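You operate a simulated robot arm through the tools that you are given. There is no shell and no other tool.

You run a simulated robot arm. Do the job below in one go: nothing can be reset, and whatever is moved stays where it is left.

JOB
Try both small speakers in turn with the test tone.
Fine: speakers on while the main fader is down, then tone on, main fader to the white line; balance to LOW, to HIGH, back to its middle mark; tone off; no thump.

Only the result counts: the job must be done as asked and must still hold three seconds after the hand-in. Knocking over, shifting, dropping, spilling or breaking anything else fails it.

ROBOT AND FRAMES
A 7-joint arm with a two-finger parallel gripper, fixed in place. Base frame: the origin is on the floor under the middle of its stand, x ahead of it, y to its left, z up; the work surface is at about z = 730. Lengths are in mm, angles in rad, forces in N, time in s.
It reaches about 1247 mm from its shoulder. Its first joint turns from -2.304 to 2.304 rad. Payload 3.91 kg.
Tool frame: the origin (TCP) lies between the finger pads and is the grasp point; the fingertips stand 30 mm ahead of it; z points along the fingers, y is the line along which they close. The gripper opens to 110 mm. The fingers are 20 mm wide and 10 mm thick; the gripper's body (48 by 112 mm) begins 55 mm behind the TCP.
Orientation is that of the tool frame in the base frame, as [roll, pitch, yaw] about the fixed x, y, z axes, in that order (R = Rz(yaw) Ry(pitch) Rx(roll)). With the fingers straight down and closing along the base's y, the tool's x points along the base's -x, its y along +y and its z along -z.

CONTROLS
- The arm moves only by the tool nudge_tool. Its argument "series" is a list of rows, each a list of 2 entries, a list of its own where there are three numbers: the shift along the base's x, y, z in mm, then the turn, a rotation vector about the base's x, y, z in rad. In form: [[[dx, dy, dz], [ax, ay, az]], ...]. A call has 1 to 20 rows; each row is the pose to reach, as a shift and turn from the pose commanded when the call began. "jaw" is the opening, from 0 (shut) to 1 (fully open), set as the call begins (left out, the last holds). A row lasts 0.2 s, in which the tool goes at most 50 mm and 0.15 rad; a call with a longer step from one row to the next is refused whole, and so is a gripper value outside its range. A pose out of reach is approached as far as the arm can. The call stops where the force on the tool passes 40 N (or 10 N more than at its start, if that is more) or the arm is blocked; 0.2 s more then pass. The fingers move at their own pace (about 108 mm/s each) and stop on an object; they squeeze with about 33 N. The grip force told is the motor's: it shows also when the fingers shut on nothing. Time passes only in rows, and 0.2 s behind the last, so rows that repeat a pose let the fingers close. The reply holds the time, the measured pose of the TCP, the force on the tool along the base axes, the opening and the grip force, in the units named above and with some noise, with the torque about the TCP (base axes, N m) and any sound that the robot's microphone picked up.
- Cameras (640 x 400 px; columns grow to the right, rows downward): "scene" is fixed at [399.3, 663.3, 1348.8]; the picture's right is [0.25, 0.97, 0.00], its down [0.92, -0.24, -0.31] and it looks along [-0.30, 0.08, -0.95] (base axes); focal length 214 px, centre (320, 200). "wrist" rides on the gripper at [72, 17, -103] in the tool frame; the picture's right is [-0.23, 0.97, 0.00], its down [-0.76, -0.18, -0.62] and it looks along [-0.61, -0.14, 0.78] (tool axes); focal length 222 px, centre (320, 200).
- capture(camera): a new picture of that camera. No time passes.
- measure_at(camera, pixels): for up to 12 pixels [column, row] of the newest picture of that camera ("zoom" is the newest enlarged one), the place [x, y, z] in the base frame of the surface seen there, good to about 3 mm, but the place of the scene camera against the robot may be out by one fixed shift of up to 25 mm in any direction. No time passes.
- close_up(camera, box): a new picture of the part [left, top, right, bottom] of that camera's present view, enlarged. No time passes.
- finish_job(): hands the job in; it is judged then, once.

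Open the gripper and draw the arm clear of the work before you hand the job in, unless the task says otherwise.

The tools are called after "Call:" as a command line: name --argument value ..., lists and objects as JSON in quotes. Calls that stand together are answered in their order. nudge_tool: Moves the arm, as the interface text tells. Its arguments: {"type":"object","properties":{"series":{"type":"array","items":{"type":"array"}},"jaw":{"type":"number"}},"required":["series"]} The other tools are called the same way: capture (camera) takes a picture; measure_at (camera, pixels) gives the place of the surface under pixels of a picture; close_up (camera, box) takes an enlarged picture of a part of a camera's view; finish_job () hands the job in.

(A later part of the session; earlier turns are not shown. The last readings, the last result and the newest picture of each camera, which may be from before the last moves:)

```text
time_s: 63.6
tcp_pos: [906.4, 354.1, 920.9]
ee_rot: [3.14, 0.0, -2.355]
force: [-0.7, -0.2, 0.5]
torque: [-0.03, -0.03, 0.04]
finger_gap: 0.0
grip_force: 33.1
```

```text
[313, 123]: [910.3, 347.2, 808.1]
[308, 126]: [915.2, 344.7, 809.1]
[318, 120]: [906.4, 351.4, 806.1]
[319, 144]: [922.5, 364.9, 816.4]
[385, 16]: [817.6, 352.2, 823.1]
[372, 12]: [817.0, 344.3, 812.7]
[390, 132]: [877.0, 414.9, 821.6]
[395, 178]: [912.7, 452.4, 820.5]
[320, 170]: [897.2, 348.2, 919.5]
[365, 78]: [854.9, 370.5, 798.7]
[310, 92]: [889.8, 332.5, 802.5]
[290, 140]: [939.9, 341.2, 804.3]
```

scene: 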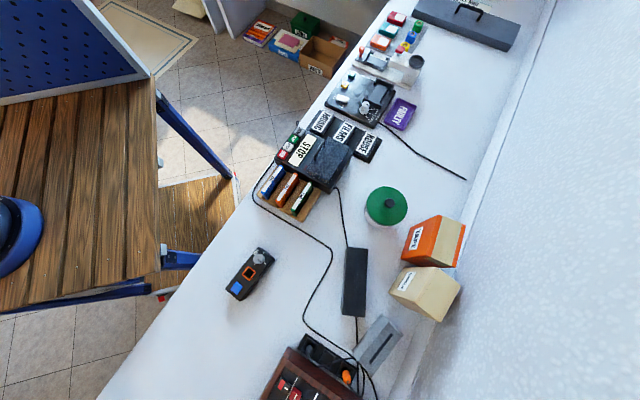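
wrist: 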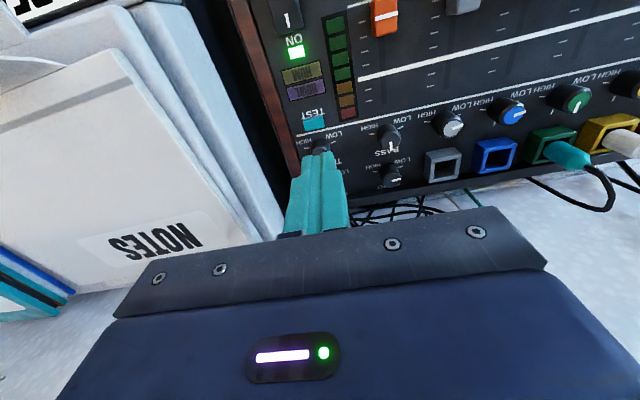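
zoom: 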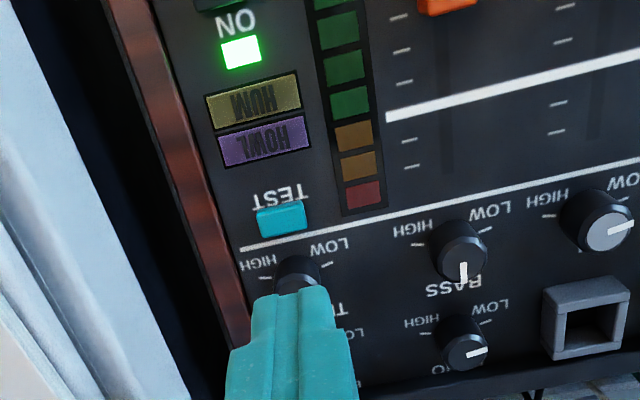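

TEST is at about (911,348), i.e. n≈890, u≈−397. I shift 9 mm in −y so the tips cover TEST but stay clear of TREBLE, and descend to just above it.

Call:
nudge_tool --series '[[[0, -9, -5], [0, 0, 0]], [[0, -9, -40], [0, 0, 0]], [[0, -9, -65], [0, 0, 0]], [[0, -9, -74], [0, 0, 0]]]'

Call:
capture --camera "wrist"

Call:
close_up --camera "wrist" --box '[250, 60, 410, 220]'

```text
time_s: 64.6
tcp_pos: [903.4, 341.2, 847.9]
ee_rot: [3.14, -0.002, -2.355]
force: [-0.3, 0.3, 0.7]
torque: [0.01, -0.02, 0.03]
finger_gap: 0.1
grip_force: 33.1
```

```text
taken
```

wrist: 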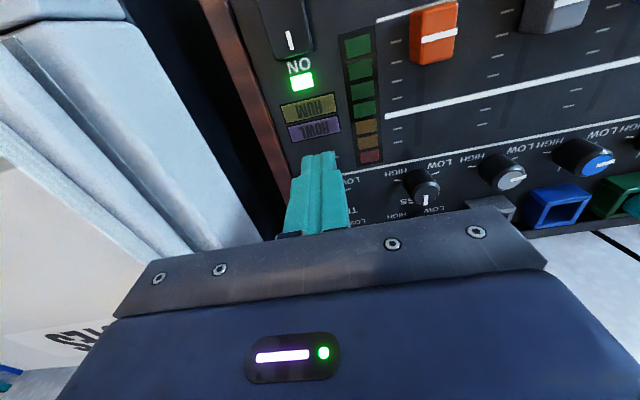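

```text
2.50 times, centred on (330, 140) of wrist
```

zoom: 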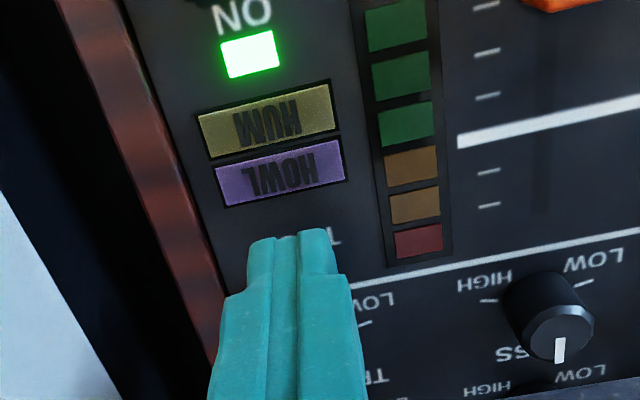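

I'm about 7 mm short of TEST's centre (n≈880 vs 890). I shift +n by 6 mm and lower in small steps to press.

Call:
nudge_tool --series '[[[4.2, 4.2, 0], [0, 0, 0]], [[4.2, 4.2, -5], [0, 0, 0]], [[4.2, 4.2, -8], [0, 0, 0]], [[4.2, 4.2, -10], [0, 0, 0]], [[4.2, 4.2, -12], [0, 0, 0]]]'

```text
time_s: 65.8
tcp_pos: [908.2, 345.2, 835.3]
ee_rot: [3.14, 0.0, -2.355]
force: [0.2, -1.0, 1.6]
torque: [0.0, -0.03, 0.0]
finger_gap: 0.1
grip_force: 33.3
heard: click
```

Click heard at tip height ≈805. I lift off and look at the meter and button.

Call:
nudge_tool --series '[[[0, 0, 5], [0, 0, 0]], [[0, 0, 20], [0, 0, 0]], [[-5, -5, 50], [0, 0, 0]], [[-5, -5, 90], [0, 0, 0]]]'

Call:
capture --camera "wrist"

Call:
close_up --camera "wrist" --box '[250, 0, 430, 180]'

```text
time_s: 66.8
tcp_pos: [904.2, 341.3, 923.6]
ee_rot: [3.14, -0.003, -2.354]
force: [0.0, 0.5, -0.8]
torque: [-0.03, 0.02, -0.01]
finger_gap: 0.1
grip_force: 33.0
```

```text
taken
```

wrist: 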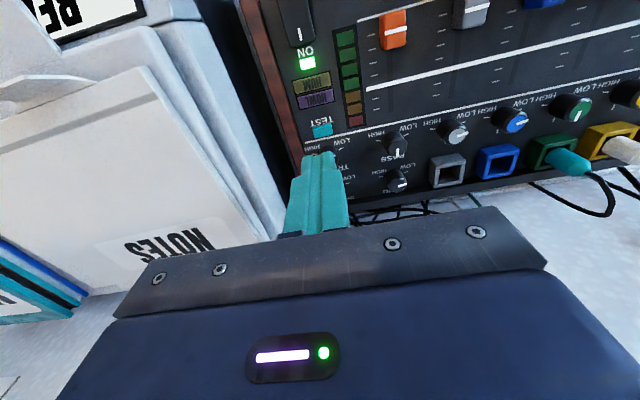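

```text
2.22 times, centred on (340, 90) of wrist
```

zoom: 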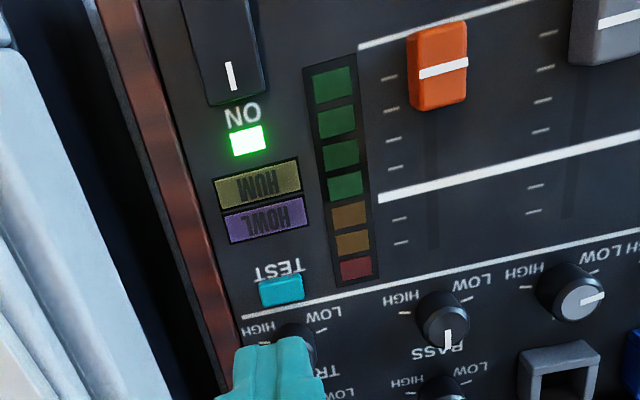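

TEST was pressed once; with the main fader down the meter is dark as expected. I now go above the MAIN cap (n≈825.5, u≈−330) with the jaw partly open.

Call:
nudge_tool --series '[[[-30, 3, 0], [0, 0, 0]], [[-60, 6, 0], [0, 0, 0]], [[-87, 9, 0], [0, 0, 0]], [[-87, 9, -20], [0, 0, 0]], [[-87, 9, -20], [0, 0, 0]]]' --jaw 0.42

Call:
capture --camera "wrist"

Call:
close_up --camera "wrist" --box '[220, 60, 420, 220]'

```text
time_s: 68.0
tcp_pos: [814.3, 350.4, 904.4]
ee_rot: [3.14, -0.002, -2.354]
force: [-0.4, 0.1, 0.1]
torque: [0.0, -0.03, 0.0]
finger_gap: 45.9
grip_force: 0.0
```

```text
taken
```

wrist: 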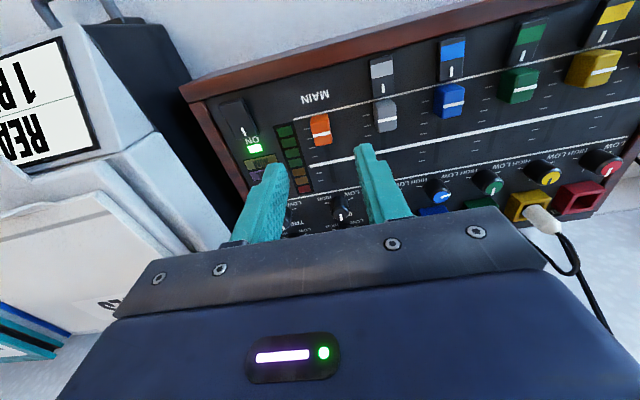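

```text
2.50 times, centred on (320, 140) of wrist
```

zoom: 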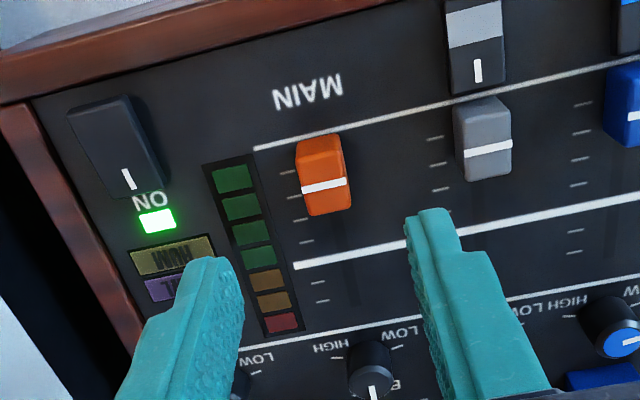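

The cap lies between the fingers in view. I measure the cap's top corners and mark to centre on it.

Call:
measure_at --camera "zoom" --pixels '[[303, 165], [342, 160], [306, 188], [344, 181], [312, 208], [346, 202], [325, 184], [320, 150], [298, 264], [500, 225], [258, 148], [488, 148]]'

```text
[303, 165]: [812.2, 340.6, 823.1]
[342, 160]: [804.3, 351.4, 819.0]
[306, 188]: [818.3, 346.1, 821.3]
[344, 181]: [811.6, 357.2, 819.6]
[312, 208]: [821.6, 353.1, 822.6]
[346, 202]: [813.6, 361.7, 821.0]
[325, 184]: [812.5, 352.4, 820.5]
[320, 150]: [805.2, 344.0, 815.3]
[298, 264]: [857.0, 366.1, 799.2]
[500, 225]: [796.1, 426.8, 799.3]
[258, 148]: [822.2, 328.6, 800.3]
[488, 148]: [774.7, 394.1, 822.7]
```

Cap centre is u≈−327, mark n≈824.8, white line n≈864.8 → 40 mm of travel. The TCP is at n≈823.6, u≈−328, so I descend straight, tips to ~6 mm above the panel.

Call:
nudge_tool --series '[[[0, 1, -30], [0, 0, 0]], [[0, 1, -55], [0, 0, 0]], [[0, 1, -68], [0, 0, 0]], [[0, 1, -68], [0, 0, 0]]]'

Call:
capture --camera "wrist"

```text
time_s: 69.0
tcp_pos: [813.2, 350.9, 835.3]
ee_rot: [3.139, 0.001, -2.354]
force: [-0.7, 0.2, 0.3]
torque: [0.01, 0.0, 0.01]
finger_gap: 46.3
grip_force: 0.0
```

```text
taken
```

wrist: 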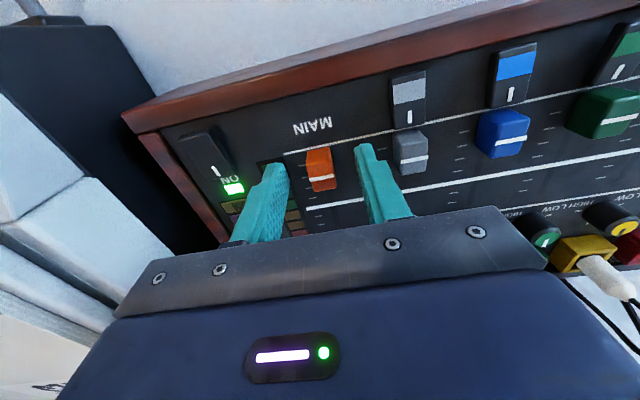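

The cap sits between the fingers. I close on it.

Call:
nudge_tool --series '[[[0, 0, 0], [0, 0, 0]], [[0, 0, 0], [0, 0, 0]]]' --jaw 0

```text
time_s: 69.6
tcp_pos: [815.4, 350.6, 835.6]
ee_rot: [3.14, 0.001, -2.355]
force: [-4.0, 4.9, -2.9]
torque: [0.15, -0.07, -0.09]
finger_gap: 15.8
grip_force: 44.5
```

The cap is gripped (15.8 mm). I raise the fader 10 mm toward the white line and listen/watch the meter.

Call:
nudge_tool --series '[[[3.5, 3.5, 0], [0, 0, 0]], [[7, 7, 0], [0, 0, 0]], [[7, 7, 0], [0, 0, 0]]]'

Call:
capture --camera "wrist"

Call:
close_up --camera "wrist" --box '[160, 90, 460, 240]'

```text
time_s: 70.4
tcp_pos: [823.1, 357.8, 836.3]
ee_rot: [3.139, -0.004, -2.355]
force: [-13.2, 11.2, -17.4]
torque: [-0.06, 0.47, -0.06]
finger_gap: 15.6
grip_force: 44.8
```

```text
taken
```

wrist: 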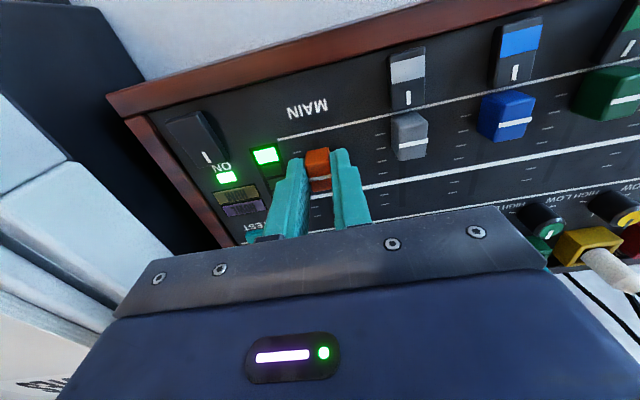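

```text
2.13 times, centred on (310, 165) of wrist
```

zoom: 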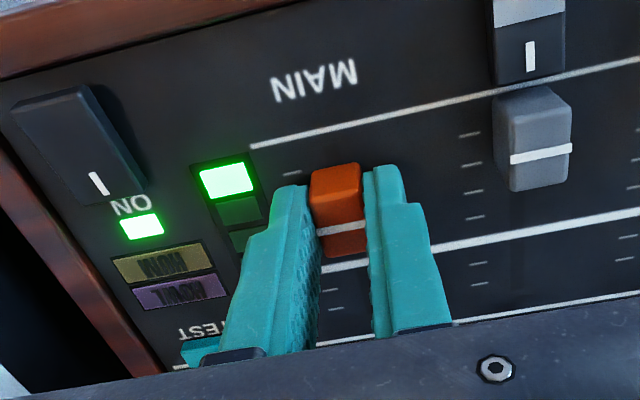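

The first meter lamp lit, so the tone is on and passes MAIN, but no tone was heard yet. I ease the side load (shift +u 1.5 mm, 1 mm down) and raise another 15 mm while listening.

Call:
nudge_tool --series '[[[-1, 1, -1], [0, 0, 0]], [[4, 6.5, -1], [0, 0, 0]], [[9.5, 11.7, -1], [0, 0, 0]], [[9.5, 11.7, -1], [0, 0, 0]]]'

Call:
capture --camera "wrist"

```text
time_s: 71.4
tcp_pos: [834.9, 370.5, 835.1]
ee_rot: [3.141, 0.002, -2.354]
force: [-7.1, 9.5, 6.2]
torque: [0.33, -0.03, -0.09]
finger_gap: 15.8
grip_force: 44.8
```

```text
taken
```

wrist: 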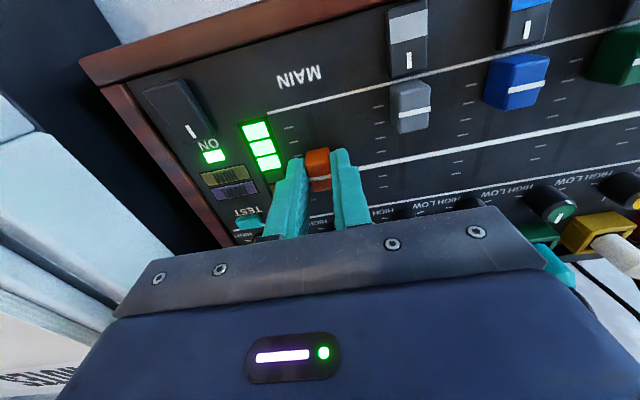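

The meter now shows three lamps but no tone is heard, so the speakers are still off. I look at the scene to see if the wall button affected anything else (e.g. the deck's display).

Call:
capture --camera "scene"

Call:
close_up --camera "scene" --box '[240, 90, 440, 220]'

Call:
close_up --camera "scene" --box '[220, 300, 420, 400]'

```text
taken
```

scene: 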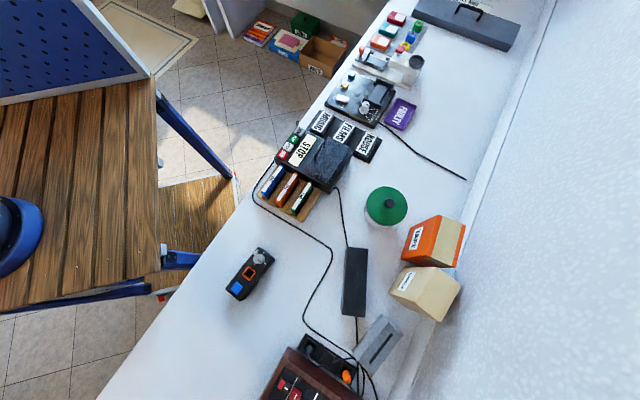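

```text
3.08 times, centred on (340, 155) of scene
```

zoom: 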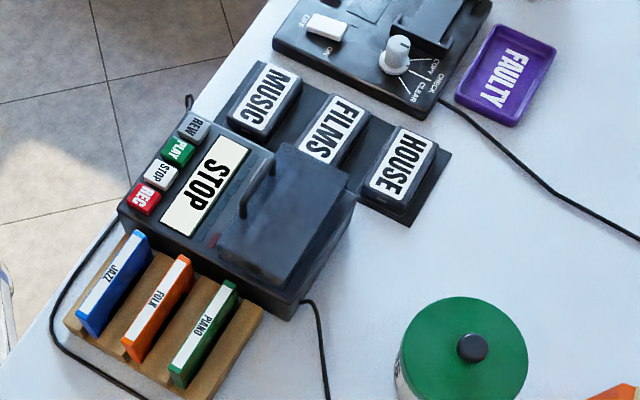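

```text
3.20 times, centred on (320, 350) of scene
```

zoom: 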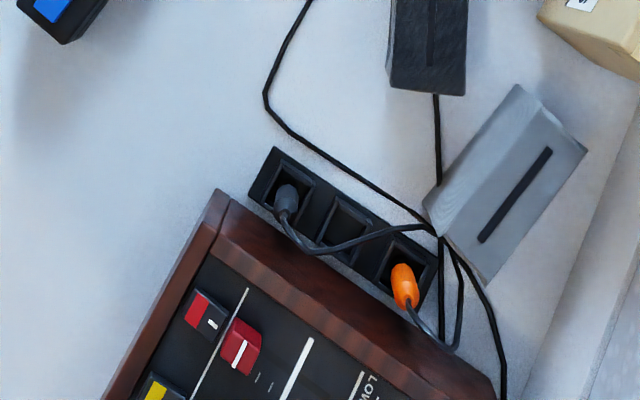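

Deck and everything else look unchanged. I bring the MAIN fader back down fully before any further speaker switching.

Call:
nudge_tool --series '[[[-5, -5, 0], [0, 0, 0]], [[-10, -10, 0], [0, 0, 0]], [[-15, -15, 0], [0, 0, 0]], [[-19, -19, 0], [0, 0, 0]], [[-20.5, -20.5, 0], [0, 0, 0]], [[-20.5, -20.5, 0], [0, 0, 0]]]'

Call:
capture --camera "wrist"

```text
time_s: 72.8
tcp_pos: [813.6, 350.5, 836.4]
ee_rot: [-3.141, 0.001, -2.356]
force: [30.5, 25.9, -7.6]
torque: [0.69, -0.86, -0.03]
finger_gap: 15.7
grip_force: 45.1
```

```text
taken
```

wrist: 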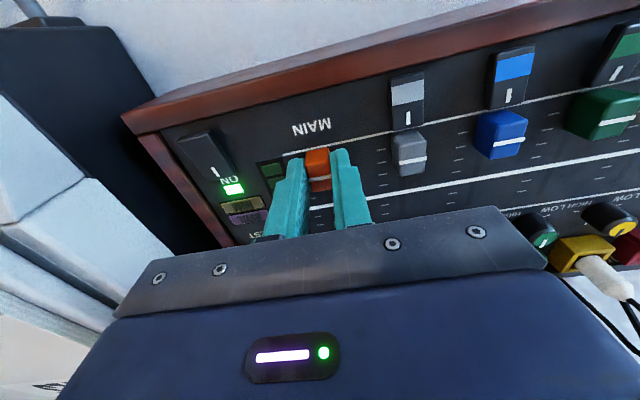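

The fader is at its bottom stop (about 40 N reaction, meter dark). I relax 1 mm, open and lift.

Call:
nudge_tool --series '[[[1, 1, 0], [0, 0, 0]], [[1, 1, 0], [0, 0, 0]]]'

Call:
nudge_tool --series '[[[0, 0, 0], [0, 0, 0]], [[0, 0, 0], [0, 0, 0]], [[0, 0, 25], [0, 0, 0]], [[0, 0, 60], [0, 0, 0]], [[0, 0, 85], [0, 0, 0]]]' --jaw 0.42

Call:
capture --camera "wrist"

Call:
close_up --camera "wrist" --box '[180, 60, 420, 220]'

```text
time_s: 73.4
tcp_pos: [813.1, 350.1, 836.7]
ee_rot: [3.139, 0.0, -2.353]
force: [24.4, 17.6, 2.2]
torque: [0.77, -1.02, -0.03]
finger_gap: 15.8
grip_force: 45.3
```

```text
time_s: 74.6
tcp_pos: [811.3, 348.6, 921.9]
ee_rot: [3.139, -0.003, -2.356]
force: [-0.3, 0.3, -0.1]
torque: [-0.03, 0.01, -0.02]
finger_gap: 46.1
grip_force: 0.1
```

```text
taken
```

wrist: 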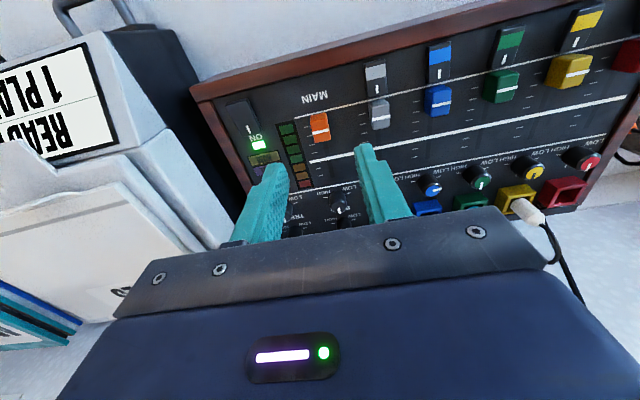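

```text
2.50 times, centred on (300, 140) of wrist
```

zoom: 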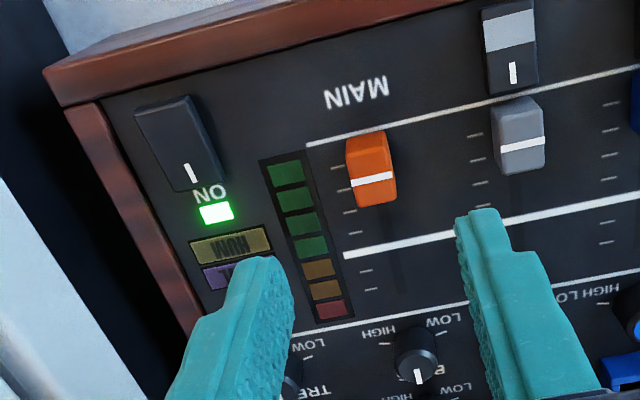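

MAIN is down. I close the jaw, go back over TEST (press pose was (908,345,835)) and press it again to switch the tone off for now.

Call:
nudge_tool --series '[[[35, -1, 0], [0, 0, 0]], [[70, -2, 0], [0, 0, 0]], [[97, -3.4, 0], [0, 0, 0]], [[97, -3.4, -35], [0, 0, 0]], [[97, -3.4, -68], [0, 0, 0]], [[97, -3.4, -76], [0, 0, 0]]]' --jaw 0

```text
time_s: 76.0
tcp_pos: [911.5, 347.9, 846.1]
ee_rot: [3.139, 0.0, -2.356]
force: [0.2, -0.6, 1.1]
torque: [0.0, -0.02, -0.02]
finger_gap: 0.1
grip_force: 33.2
```

Position is fine (n≈890, clear of TREBLE). I shift back 2–3 mm and press.

Call:
nudge_tool --series '[[[-2, -2, 0], [0, 0, 0]], [[-2, -2, -5], [0, 0, 0]], [[-2, -2, -8], [0, 0, 0]], [[-2, -2, -10.5], [0, 0, 0]]]'

```text
time_s: 77.0
tcp_pos: [909.5, 345.8, 836.0]
ee_rot: [3.141, 0.0, -2.356]
force: [0.4, 0.2, 2.2]
torque: [0.02, 0.01, 0.01]
finger_gap: 0.0
grip_force: 32.8
heard: click
```

Click again: tone off. I lift and head back to the wall unit to press it while watching its indicator.

Call:
nudge_tool --series '[[[0, 0, 20], [0, 0, 0]], [[0, 0, 60], [0, 0, 0]], [[-5, 5, 105], [0, 0, 0]], [[-35, 30, 130], [0, 0, 0]], [[-65, 55, 155], [0, 0, 0]], [[-95, 80, 180], [0, 0, 0]], [[-125, 105, 205], [0, 0, 0]], [[-155, 130, 225], [0, 0, 0]], [[-168, 143, 260], [0, 0, 0]]]'

Call:
capture --camera "wrist"

```text
time_s: 79.0
tcp_pos: [742.5, 487.1, 1089.6]
ee_rot: [3.14, -0.002, -2.355]
force: [0.3, 0.0, -0.3]
torque: [0.02, 0.03, -0.01]
finger_gap: 0.0
grip_force: 32.9
```

```text
taken
```

wrist: 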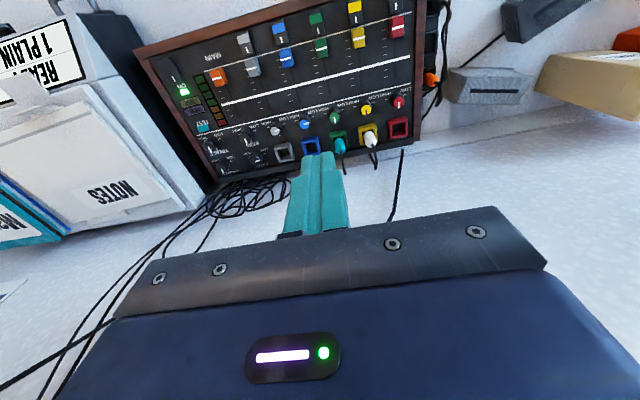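

This view shows the whole mixer; I zoom for anything missed.

Call:
close_up --camera "wrist" --box '[130, 0, 290, 180]'

Call:
close_up --camera "wrist" --box '[270, 0, 460, 180]'

```text
2.22 times, centred on (210, 90) of wrist
```

zoom: 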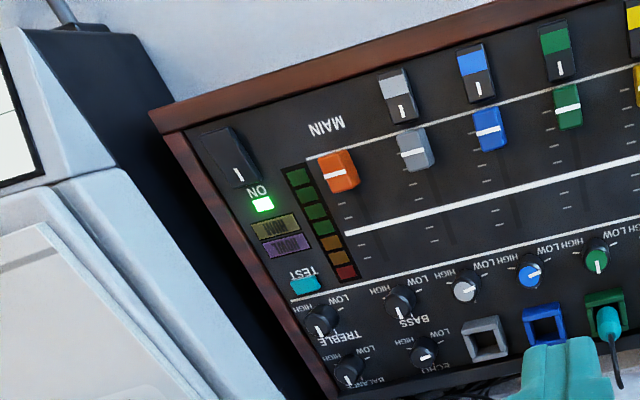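

```text
2.22 times, centred on (365, 90) of wrist
```

zoom: 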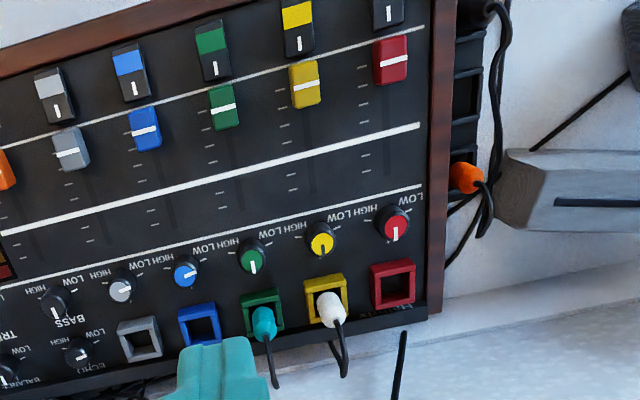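

Nothing new on the panel. I tilt the tool horizontal and line up with the wall button again.

Call:
nudge_tool --series '[[[0, 0, 0], [0.1, -0.1, 0]], [[0, 0, 0], [0.2, -0.2, 0]], [[0, 0, 0], [0.3, -0.3, 0]], [[0, 0, 0], [0.4, -0.4, 0]], [[0, 0, 0], [0.5, -0.5, 0]], [[0, 0, 0], [0.6, -0.6, 0]], [[0, 0, 0], [0.7, -0.7, 0]], [[0, 0, -10], [0.8, -0.8, 0]], [[5, 5, -25], [0.9, -0.9, 0]], [[12, 12, -40], [1.0, -1.0, 0]], [[22, 22, -50], [1.061, -1.061, 0]], [[36, 38, -57], [1.061, -1.061, 0]], [[41, 44, -57], [1.061, -1.061, 0]]]'

Call:
capture --camera "wrist"

```text
time_s: 81.8
tcp_pos: [780.4, 532.4, 1036.4]
ee_rot: [-3.125, 1.501, -2.339]
force: [-0.1, 0.1, -0.6]
torque: [0.01, -0.02, -0.03]
finger_gap: 0.0
grip_force: 32.8
```

```text
taken
```

wrist: 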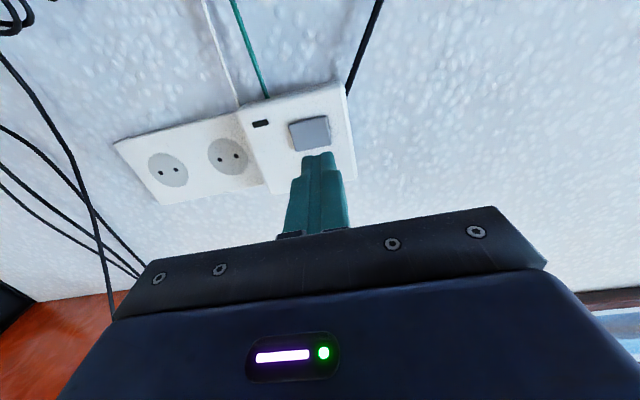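

Call:
close_up --camera "wrist" --box '[230, 80, 360, 170]'

Call:
nudge_tool --series '[[[12, 8, -2], [0, 0, 0]], [[25, 20, -3], [0, 0, 0]], [[33, 28, -3], [0, 0, 0]], [[35.5, 30, -3], [0, 0, 0]]]'

Call:
capture --camera "wrist"

```text
4.44 times, centred on (295, 125) of wrist
```

zoom: 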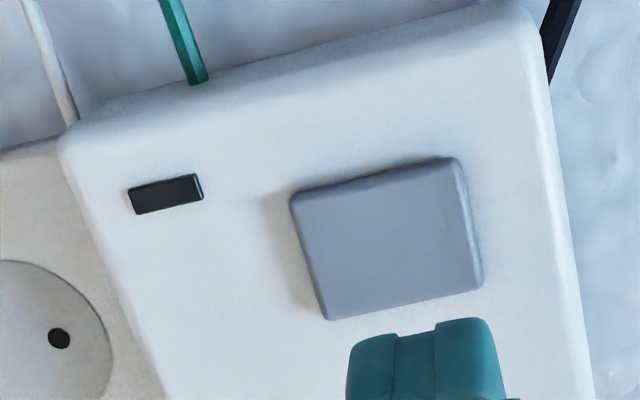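

```text
time_s: 82.8
tcp_pos: [815.8, 562.4, 1035.3]
ee_rot: [-3.126, 1.5, -2.341]
force: [0.9, 0.7, -0.4]
torque: [0.03, -0.02, -0.06]
finger_gap: 0.0
grip_force: 33.1
```

```text
taken
```

wrist: 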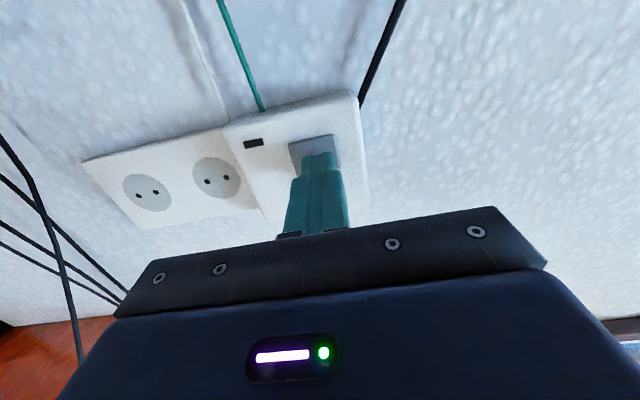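

Indicator dark; tips ~4 mm from the button. I press and hold this time, then look while holding.

Call:
nudge_tool --series '[[[2, 2, 0], [0, 0, 0]], [[3.5, 3.5, 0], [0, 0, 0]], [[5, 5, 0], [0, 0, 0]], [[6, 6, 0], [0, 0, 0]], [[6, 6, 0], [0, 0, 0]], [[6, 6, 0], [0, 0, 0]]]'

Call:
close_up --camera "wrist" --box '[220, 80, 380, 190]'

```text
time_s: 84.2
tcp_pos: [823.9, 567.2, 1034.7]
ee_rot: [-3.132, 1.499, -2.346]
force: [-1.1, -1.8, -1.0]
torque: [-0.02, 0.04, 0.01]
finger_gap: 0.1
grip_force: 32.7
heard: click
```

```text
3.64 times, centred on (300, 135) of wrist
```

zoom: 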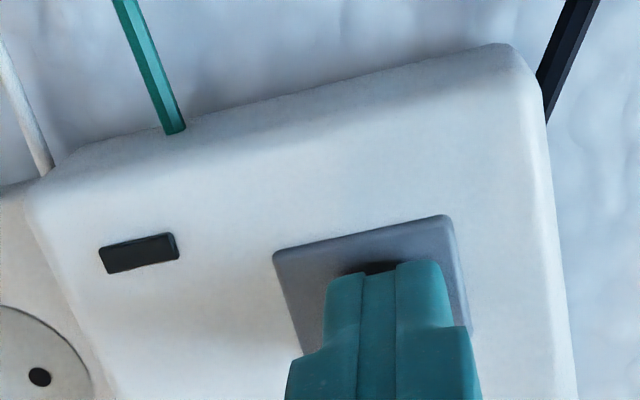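

Still dark while held. I hold about 3 s longer to see if a long press matters.

Call:
nudge_tool --series '[[[0, 0, 0], [0, 0, 0]], [[0, 0, 0], [0, 0, 0]], [[0, 0, 0], [0, 0, 0]], [[0, 0, 0], [0, 0, 0]], [[0, 0, 0], [0, 0, 0]], [[0, 0, 0], [0, 0, 0]], [[0, 0, 0], [0, 0, 0]], [[0, 0, 0], [0, 0, 0]], [[0, 0, 0], [0, 0, 0]], [[0, 0, 0], [0, 0, 0]], [[0, 0, 0], [0, 0, 0]], [[0, 0, 0], [0, 0, 0]], [[0, 0, 0], [0, 0, 0]]]'

Call:
close_up --camera "wrist" --box '[220, 80, 380, 190]'

```text
time_s: 87.0
tcp_pos: [824.2, 568.2, 1034.8]
ee_rot: [-3.132, 1.498, -2.345]
force: [-1.0, -1.2, 0.4]
torque: [0.06, -0.04, -0.01]
finger_gap: 0.0
grip_force: 32.9
```

```text
3.64 times, centred on (300, 135) of wrist
```

zoom: 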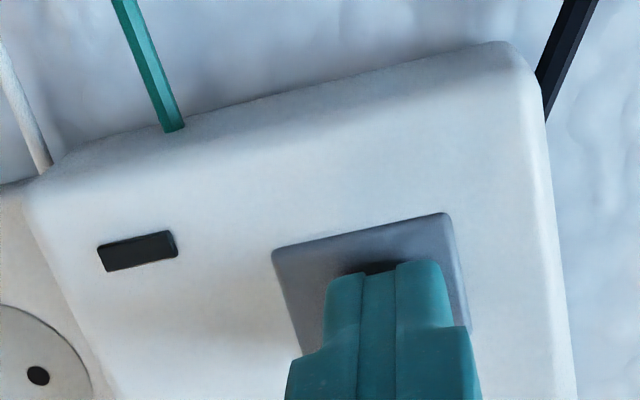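

No change; two presses leave it as it began. I retract from the wall and go up for a view down onto the shelf, to check the tops and backs of the speakers.

Call:
nudge_tool --series '[[[-7, -7, 0], [0, 0, 0]], [[-25, -25, 0], [0, 0, 0]], [[-50, -50, 5], [0, 0, 0]], [[-75, -80, 20], [-0.08, 0.08, 0]], [[-95, -110, 45], [-0.16, 0.16, 0]], [[-110, -140, 75], [-0.24, 0.24, 0]], [[-120, -170, 105], [-0.32, 0.32, 0]], [[-130, -200, 135], [-0.4, 0.4, 0]], [[-135, -230, 170], [-0.48, 0.48, 0]], [[-140, -260, 205], [-0.48, 0.48, 0]], [[-145, -290, 240], [-0.48, 0.48, 0]], [[-150, -320, 275], [-0.48, 0.48, 0]], [[-155, -350, 310], [-0.48, 0.48, 0]], [[-160, -380, 345], [-0.48, 0.48, 0]], [[-160, -410, 380], [-0.48, 0.48, 0]], [[-155, -440, 415], [-0.48, 0.48, 0]], [[-145, -470, 450], [-0.48, 0.48, 0]]]'

Call:
capture --camera "wrist"

```text
time_s: 90.6
tcp_pos: [678.3, 97.7, 1483.8]
ee_rot: [-3.142, 0.82, -2.356]
force: [-0.6, 0.5, -0.4]
torque: [-0.02, -0.03, 0.01]
finger_gap: 0.1
grip_force: 32.7
```

```text
taken
```

wrist: 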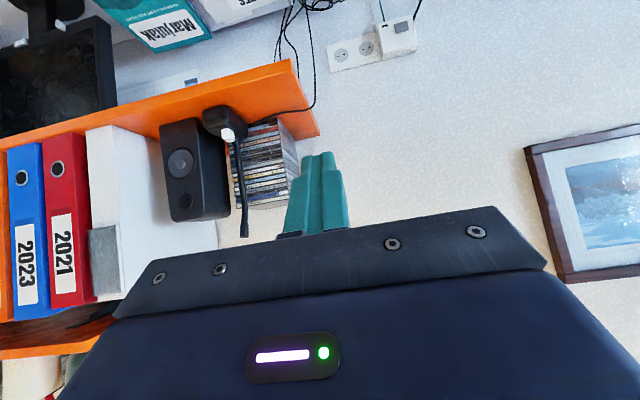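

Call:
close_up --camera "wrist" --box '[140, 80, 340, 250]'

Call:
measure_at --camera "wrist" --pixels '[[245, 232], [243, 215], [235, 170], [228, 135], [222, 125], [180, 160], [205, 215], [180, 218], [212, 145], [280, 115]]'

```text
2.35 times, centred on (240, 165) of wrist
```

zoom: 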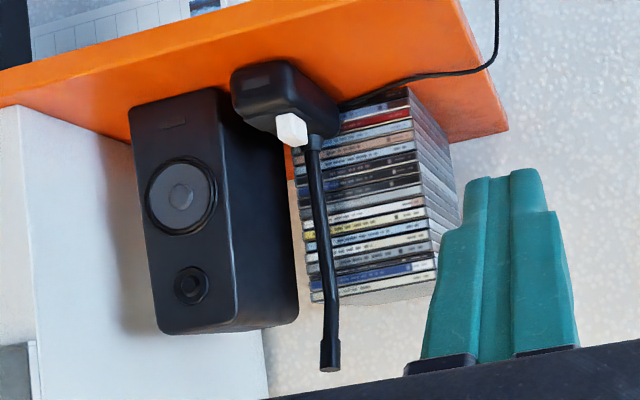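

```text
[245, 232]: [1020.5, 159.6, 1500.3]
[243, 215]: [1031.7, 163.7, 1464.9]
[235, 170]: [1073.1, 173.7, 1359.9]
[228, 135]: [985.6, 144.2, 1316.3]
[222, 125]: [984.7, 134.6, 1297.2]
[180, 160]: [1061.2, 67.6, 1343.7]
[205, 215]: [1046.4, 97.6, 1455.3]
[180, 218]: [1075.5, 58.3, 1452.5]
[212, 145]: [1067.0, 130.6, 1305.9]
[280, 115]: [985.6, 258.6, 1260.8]
```

The gooseneck ends in a small capsule at (1020,160,1500): a microphone. I go higher and forward to look down behind the speakers.

Call:
nudge_tool --series '[[[5, -10, 40], [0, 0, 0]], [[10, -20, 80], [0, 0, 0]], [[20, -30, 120], [0, 0, 0]], [[35, -40, 160], [-0.07, 0.07, 0]], [[55, -50, 190], [-0.14, 0.14, 0]], [[80, -60, 215], [-0.21, 0.21, 0]], [[110, -65, 225], [-0.28, 0.28, 0]]]'

Call:
capture --camera "wrist"

```text
time_s: 92.4
tcp_pos: [796.6, -71.6, 1709.4]
ee_rot: [3.139, 0.423, -2.513]
force: [1.4, 0.2, -0.6]
torque: [0.02, 0.07, 0.01]
finger_gap: 0.0
grip_force: 33.1
stopped in row 7: the arm was blocked; the commanded pose is now the measured one
```

```text
taken
```

wrist: 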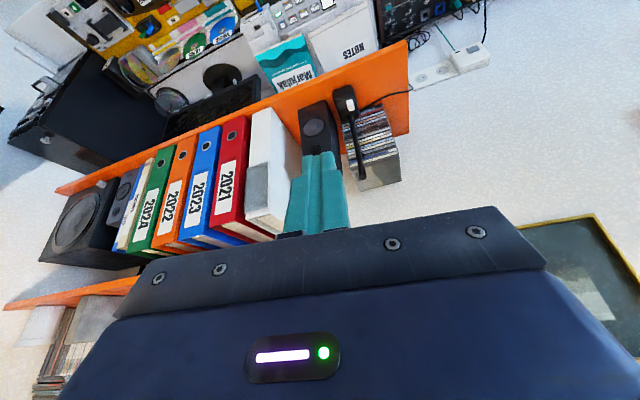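

Now I see the whole shelf and also a large black box at the left around (75,110). I enlarge both.

Call:
close_up --camera "wrist" --box '[0, 0, 260, 180]'

Call:
close_up --camera "wrist" --box '[30, 60, 430, 290]'

Call:
close_up --camera "wrist" --box '[30, 140, 170, 270]'

```text
2.22 times, centred on (130, 90) of wrist
```

zoom: 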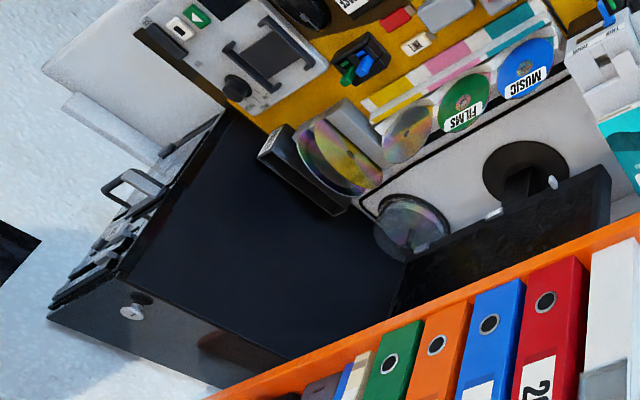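

```text
1.60 times, centred on (230, 175) of wrist
```

zoom: 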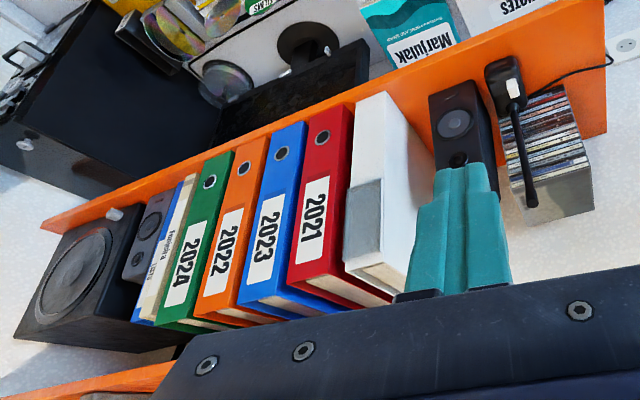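

```text
3.08 times, centred on (100, 205) of wrist
```

zoom: 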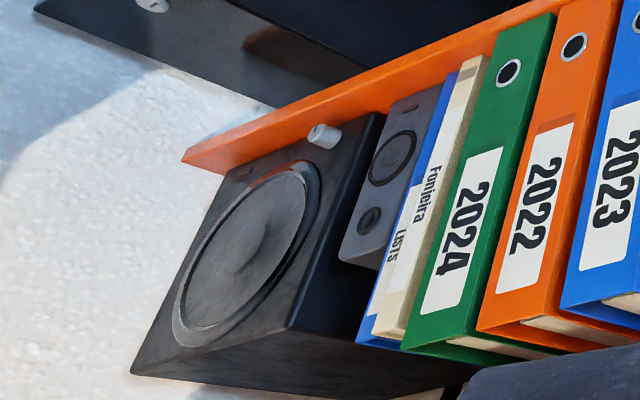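

There is a subwoofer at the far end of the shelf with a silver knob/button at (325,135) of this zoom — the control of the small speakers' set. I measure it.

Call:
measure_at --camera "zoom" --pixels '[[325, 135], [312, 132], [338, 135], [240, 240], [310, 180], [290, 310], [140, 370], [370, 130], [190, 155], [390, 160], [330, 150], [250, 150]]'

Call:
close_up --camera "wrist" --box '[70, 150, 150, 220]'

```text
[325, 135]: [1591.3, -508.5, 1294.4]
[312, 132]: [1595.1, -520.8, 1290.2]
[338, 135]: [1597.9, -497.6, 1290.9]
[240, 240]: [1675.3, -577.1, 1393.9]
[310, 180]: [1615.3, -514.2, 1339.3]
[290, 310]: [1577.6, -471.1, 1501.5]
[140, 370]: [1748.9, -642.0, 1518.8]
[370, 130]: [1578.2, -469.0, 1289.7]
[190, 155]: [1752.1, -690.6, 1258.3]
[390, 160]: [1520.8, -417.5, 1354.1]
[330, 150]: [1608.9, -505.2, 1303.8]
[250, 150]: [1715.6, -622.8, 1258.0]
```

```text
5.71 times, centred on (110, 185) of wrist
```

zoom: 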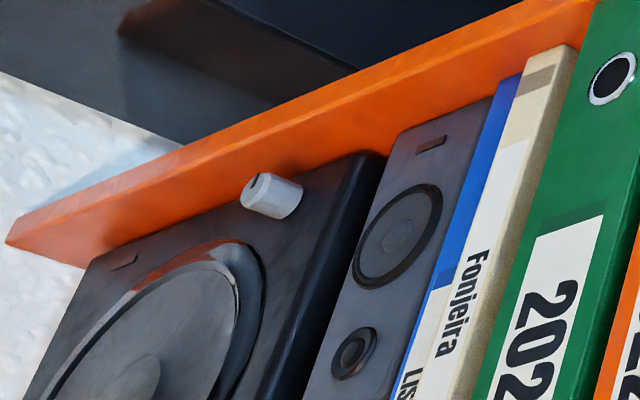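

The subwoofer knob at (1591,−508,1294) is far out of reach, so the speakers must be switched from somewhere nearer. I'll come back down and inspect the mixer's front face, sides and cable runs; first a careful retreat.

Call:
nudge_tool --series '[[[-15, 5, -45], [0, 0, 0]], [[-30, 15, -90], [0, 0, 0]], [[-45, 30, -132], [0, 0, 0]], [[-60, 50, -172], [0, 0, 0]], [[-75, 75, -210], [0, 0, 0]], [[-90, 100, -248], [0, 0, 0]], [[-105, 125, -286], [0, 0, 0]], [[-120, 150, -324], [0, 0, 0]], [[-130, 170, -366], [0, 0, 0]], [[-140, 185, -410], [0, 0, 0.05]], [[-150, 200, -454], [0, 0, 0.1]], [[-155, 215, -498], [0, 0, 0.157]], [[-160, 225, -545], [0, 0, 0.157]], [[-160, 230, -592], [0, 0, 0.157]]]'

Call:
capture --camera "wrist"

```text
time_s: 95.4
tcp_pos: [631.1, 163.6, 1118.1]
ee_rot: [3.141, 0.423, -2.347]
force: [-0.6, 0.2, -0.7]
torque: [-0.02, 0.0, 0.02]
finger_gap: 0.1
grip_force: 33.6
```

```text
taken
```

wrist: 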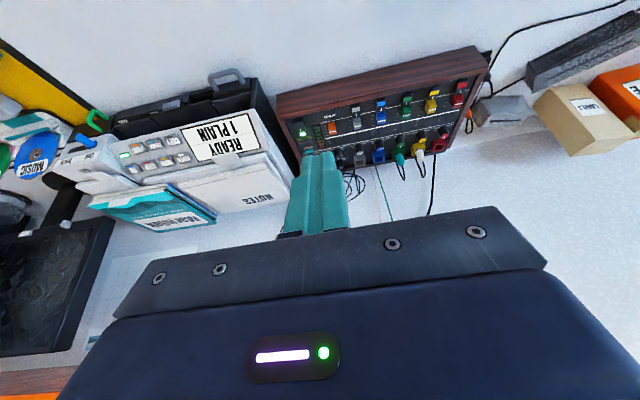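

Call:
close_up --camera "wrist" --box '[260, 30, 500, 200]'

Call:
close_up --camera "wrist" --box '[80, 40, 320, 240]'

Call:
close_up --camera "wrist" --box '[440, 0, 640, 160]'

```text
2.35 times, centred on (380, 115) of wrist
```

zoom: 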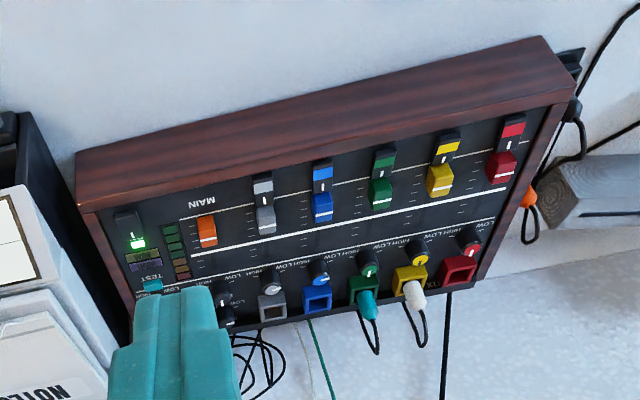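

```text
2.00 times, centred on (200, 140) of wrist
```

zoom: 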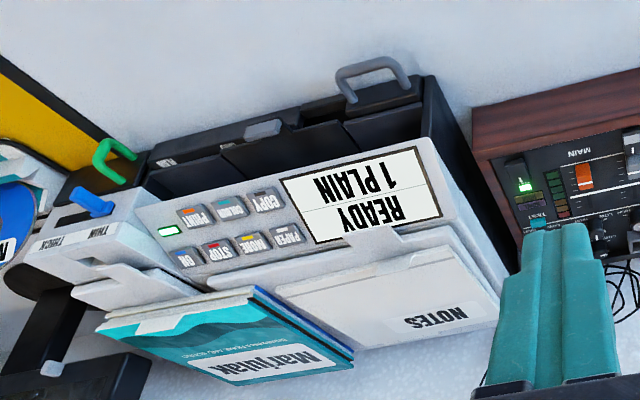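

```text
2.50 times, centred on (540, 80) of wrist
```

zoom: 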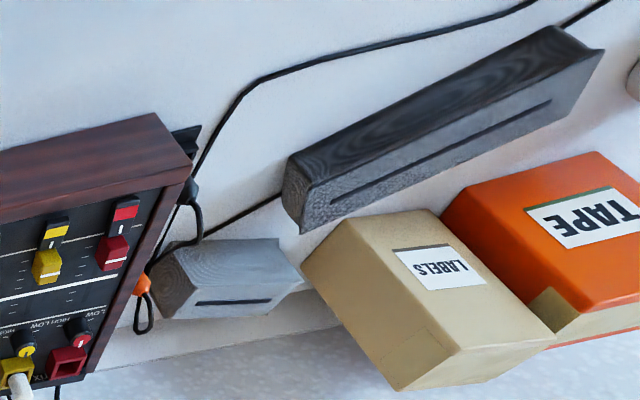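

The mixer front is plain wood. One thing I dismissed too fast: the small black pod with blue button, silver knob ("LOW") and framed socket at scene (250,272) could be the speakers' control pod — I go look at it up close.

Call:
nudge_tool --series '[[[-28, 26, -5], [0, 0, 0]], [[-56, 52, -15], [0, 0, 0]], [[-84, 80, -25], [-0.03, 0.03, 0]], [[-112, 108, -40], [-0.06, 0.06, 0]], [[-140, 136, -55], [-0.09, 0.09, 0]], [[-168, 164, -70], [-0.12, 0.12, 0]], [[-196, 192, -85], [-0.15, 0.15, 0]], [[-224, 220, -100], [-0.18, 0.18, 0]], [[-252, 248, -115], [-0.18, 0.18, 0]], [[-275, 270, -130], [-0.18, 0.18, 0]]]'

Call:
capture --camera "wrist"

```text
time_s: 97.6
tcp_pos: [358.0, 433.2, 991.7]
ee_rot: [3.141, 0.169, -2.353]
force: [0.3, 0.3, 0.1]
torque: [-0.01, -0.02, -0.01]
finger_gap: 0.0
grip_force: 32.7
```

```text
taken
```

wrist: 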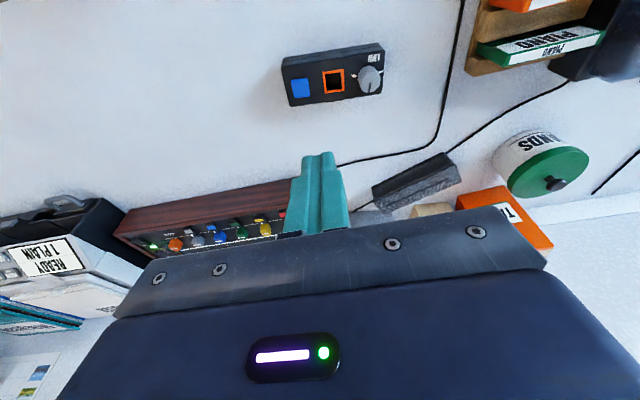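

Call:
close_up --camera "wrist" --box '[270, 30, 400, 120]'

Call:
measure_at --camera "wrist" --pixels '[[300, 88], [334, 82], [368, 80], [375, 58], [290, 70], [345, 100]]'

```text
4.44 times, centred on (335, 75) of wrist
```

zoom: 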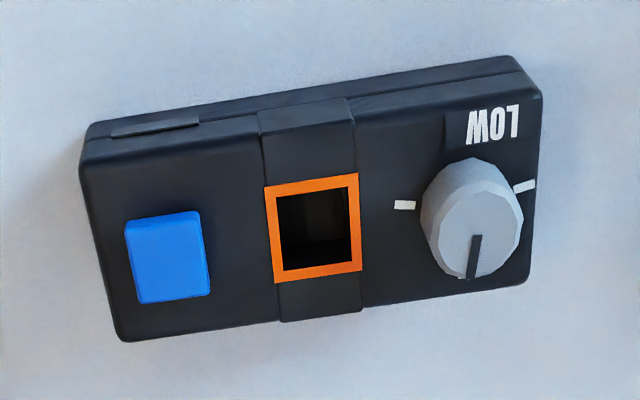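

```text
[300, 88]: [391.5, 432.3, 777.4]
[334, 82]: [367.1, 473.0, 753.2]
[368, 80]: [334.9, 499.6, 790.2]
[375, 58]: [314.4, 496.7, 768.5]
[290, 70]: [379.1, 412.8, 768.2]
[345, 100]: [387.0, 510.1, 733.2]
```

The pod has a blue button, a "LOW" knob and a dark indicator plate on its near side, quite like the speaker set's styling. With MAIN down and tone off it is safe to try its blue button; I level the tool and go above it.

Call:
nudge_tool --series '[[[10, 0, -30], [-0.06, 0.06, 0]], [[20, 0, -65], [-0.119, 0.119, 0]], [[30, 0, -100], [-0.119, 0.119, 0]], [[33, 0, -130], [-0.119, 0.119, 0]]]'

Call:
capture --camera "wrist"

Call:
close_up --camera "wrist" --box '[220, 0, 500, 200]'

```text
time_s: 98.6
tcp_pos: [391.9, 430.7, 861.0]
ee_rot: [3.137, 0.001, -2.351]
force: [0.4, -0.5, 0.8]
torque: [0.0, -0.02, 0.01]
finger_gap: 0.0
grip_force: 33.2
```

```text
taken
```

wrist: 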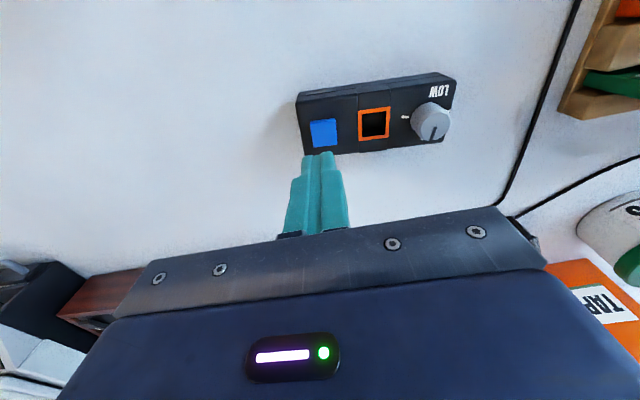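

```text
2.00 times, centred on (360, 100) of wrist
```

zoom: 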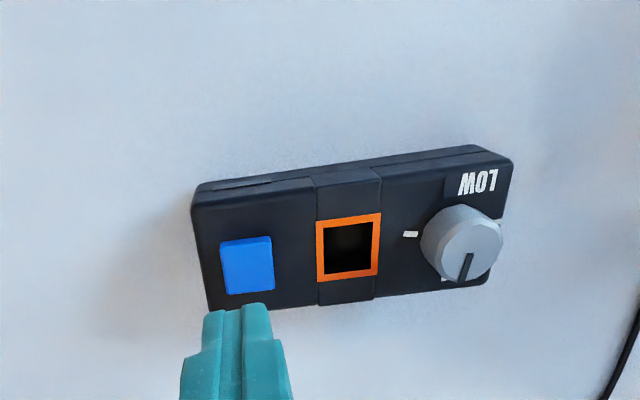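

Call:
measure_at --camera "wrist" --pixels '[[324, 132], [316, 127], [333, 124], [317, 143], [334, 140], [350, 110], [320, 156]]'

```text
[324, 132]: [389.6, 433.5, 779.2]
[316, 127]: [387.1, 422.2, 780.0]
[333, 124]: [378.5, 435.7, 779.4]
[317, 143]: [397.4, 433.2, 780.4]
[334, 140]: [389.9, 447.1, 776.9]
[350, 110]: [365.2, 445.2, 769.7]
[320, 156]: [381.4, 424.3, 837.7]
```

Blue button centre ≈(388.5,434), top z≈779. I align and press gently in small steps.

Call:
nudge_tool --series '[[[-3.4, 3.3, -20], [0, 0, 0]], [[-3.4, 3.3, -42], [0, 0, 0]], [[-3.4, 3.3, -48], [0, 0, 0]], [[-3.4, 3.3, -51], [0, 0, 0]], [[-3.4, 3.3, -53.5], [0, 0, 0]]]'

```text
time_s: 99.8
tcp_pos: [389.7, 434.4, 806.2]
ee_rot: [3.138, 0.0, -2.35]
force: [-0.1, 0.2, 1.8]
torque: [0.01, 0.06, 0.0]
finger_gap: 0.0
grip_force: 33.1
heard: click
```

Click with under 2 N. I lift off and look at the pod's indicator.

Call:
nudge_tool --series '[[[0, 0, 10], [0, 0, 0]], [[0, 0, 40], [0, 0, 0]], [[10, 10, 75], [0, 0, 0]], [[25, 25, 110], [0, 0, 0]]]'

Call:
capture --camera "wrist"

Call:
close_up --camera "wrist" --box '[250, 0, 430, 120]'

```text
time_s: 100.8
tcp_pos: [413.0, 458.4, 918.2]
ee_rot: [3.139, 0.0, -2.349]
force: [1.1, 1.0, 0.5]
torque: [-0.05, -0.01, 0.0]
finger_gap: 0.0
grip_force: 32.5
```

```text
taken
```

wrist: 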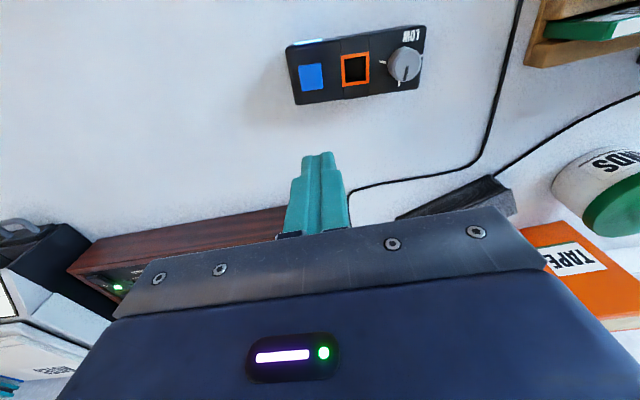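

```text
3.33 times, centred on (340, 60) of wrist
```

zoom: 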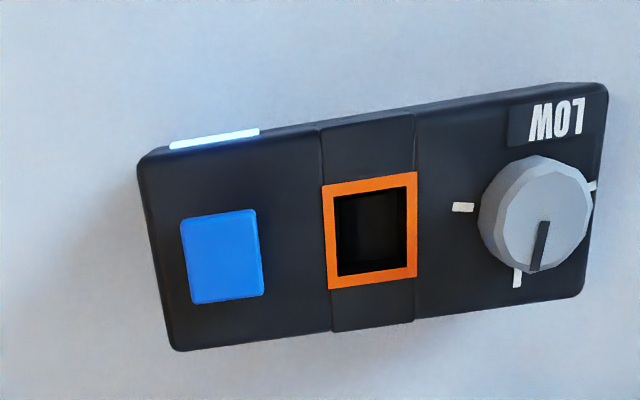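

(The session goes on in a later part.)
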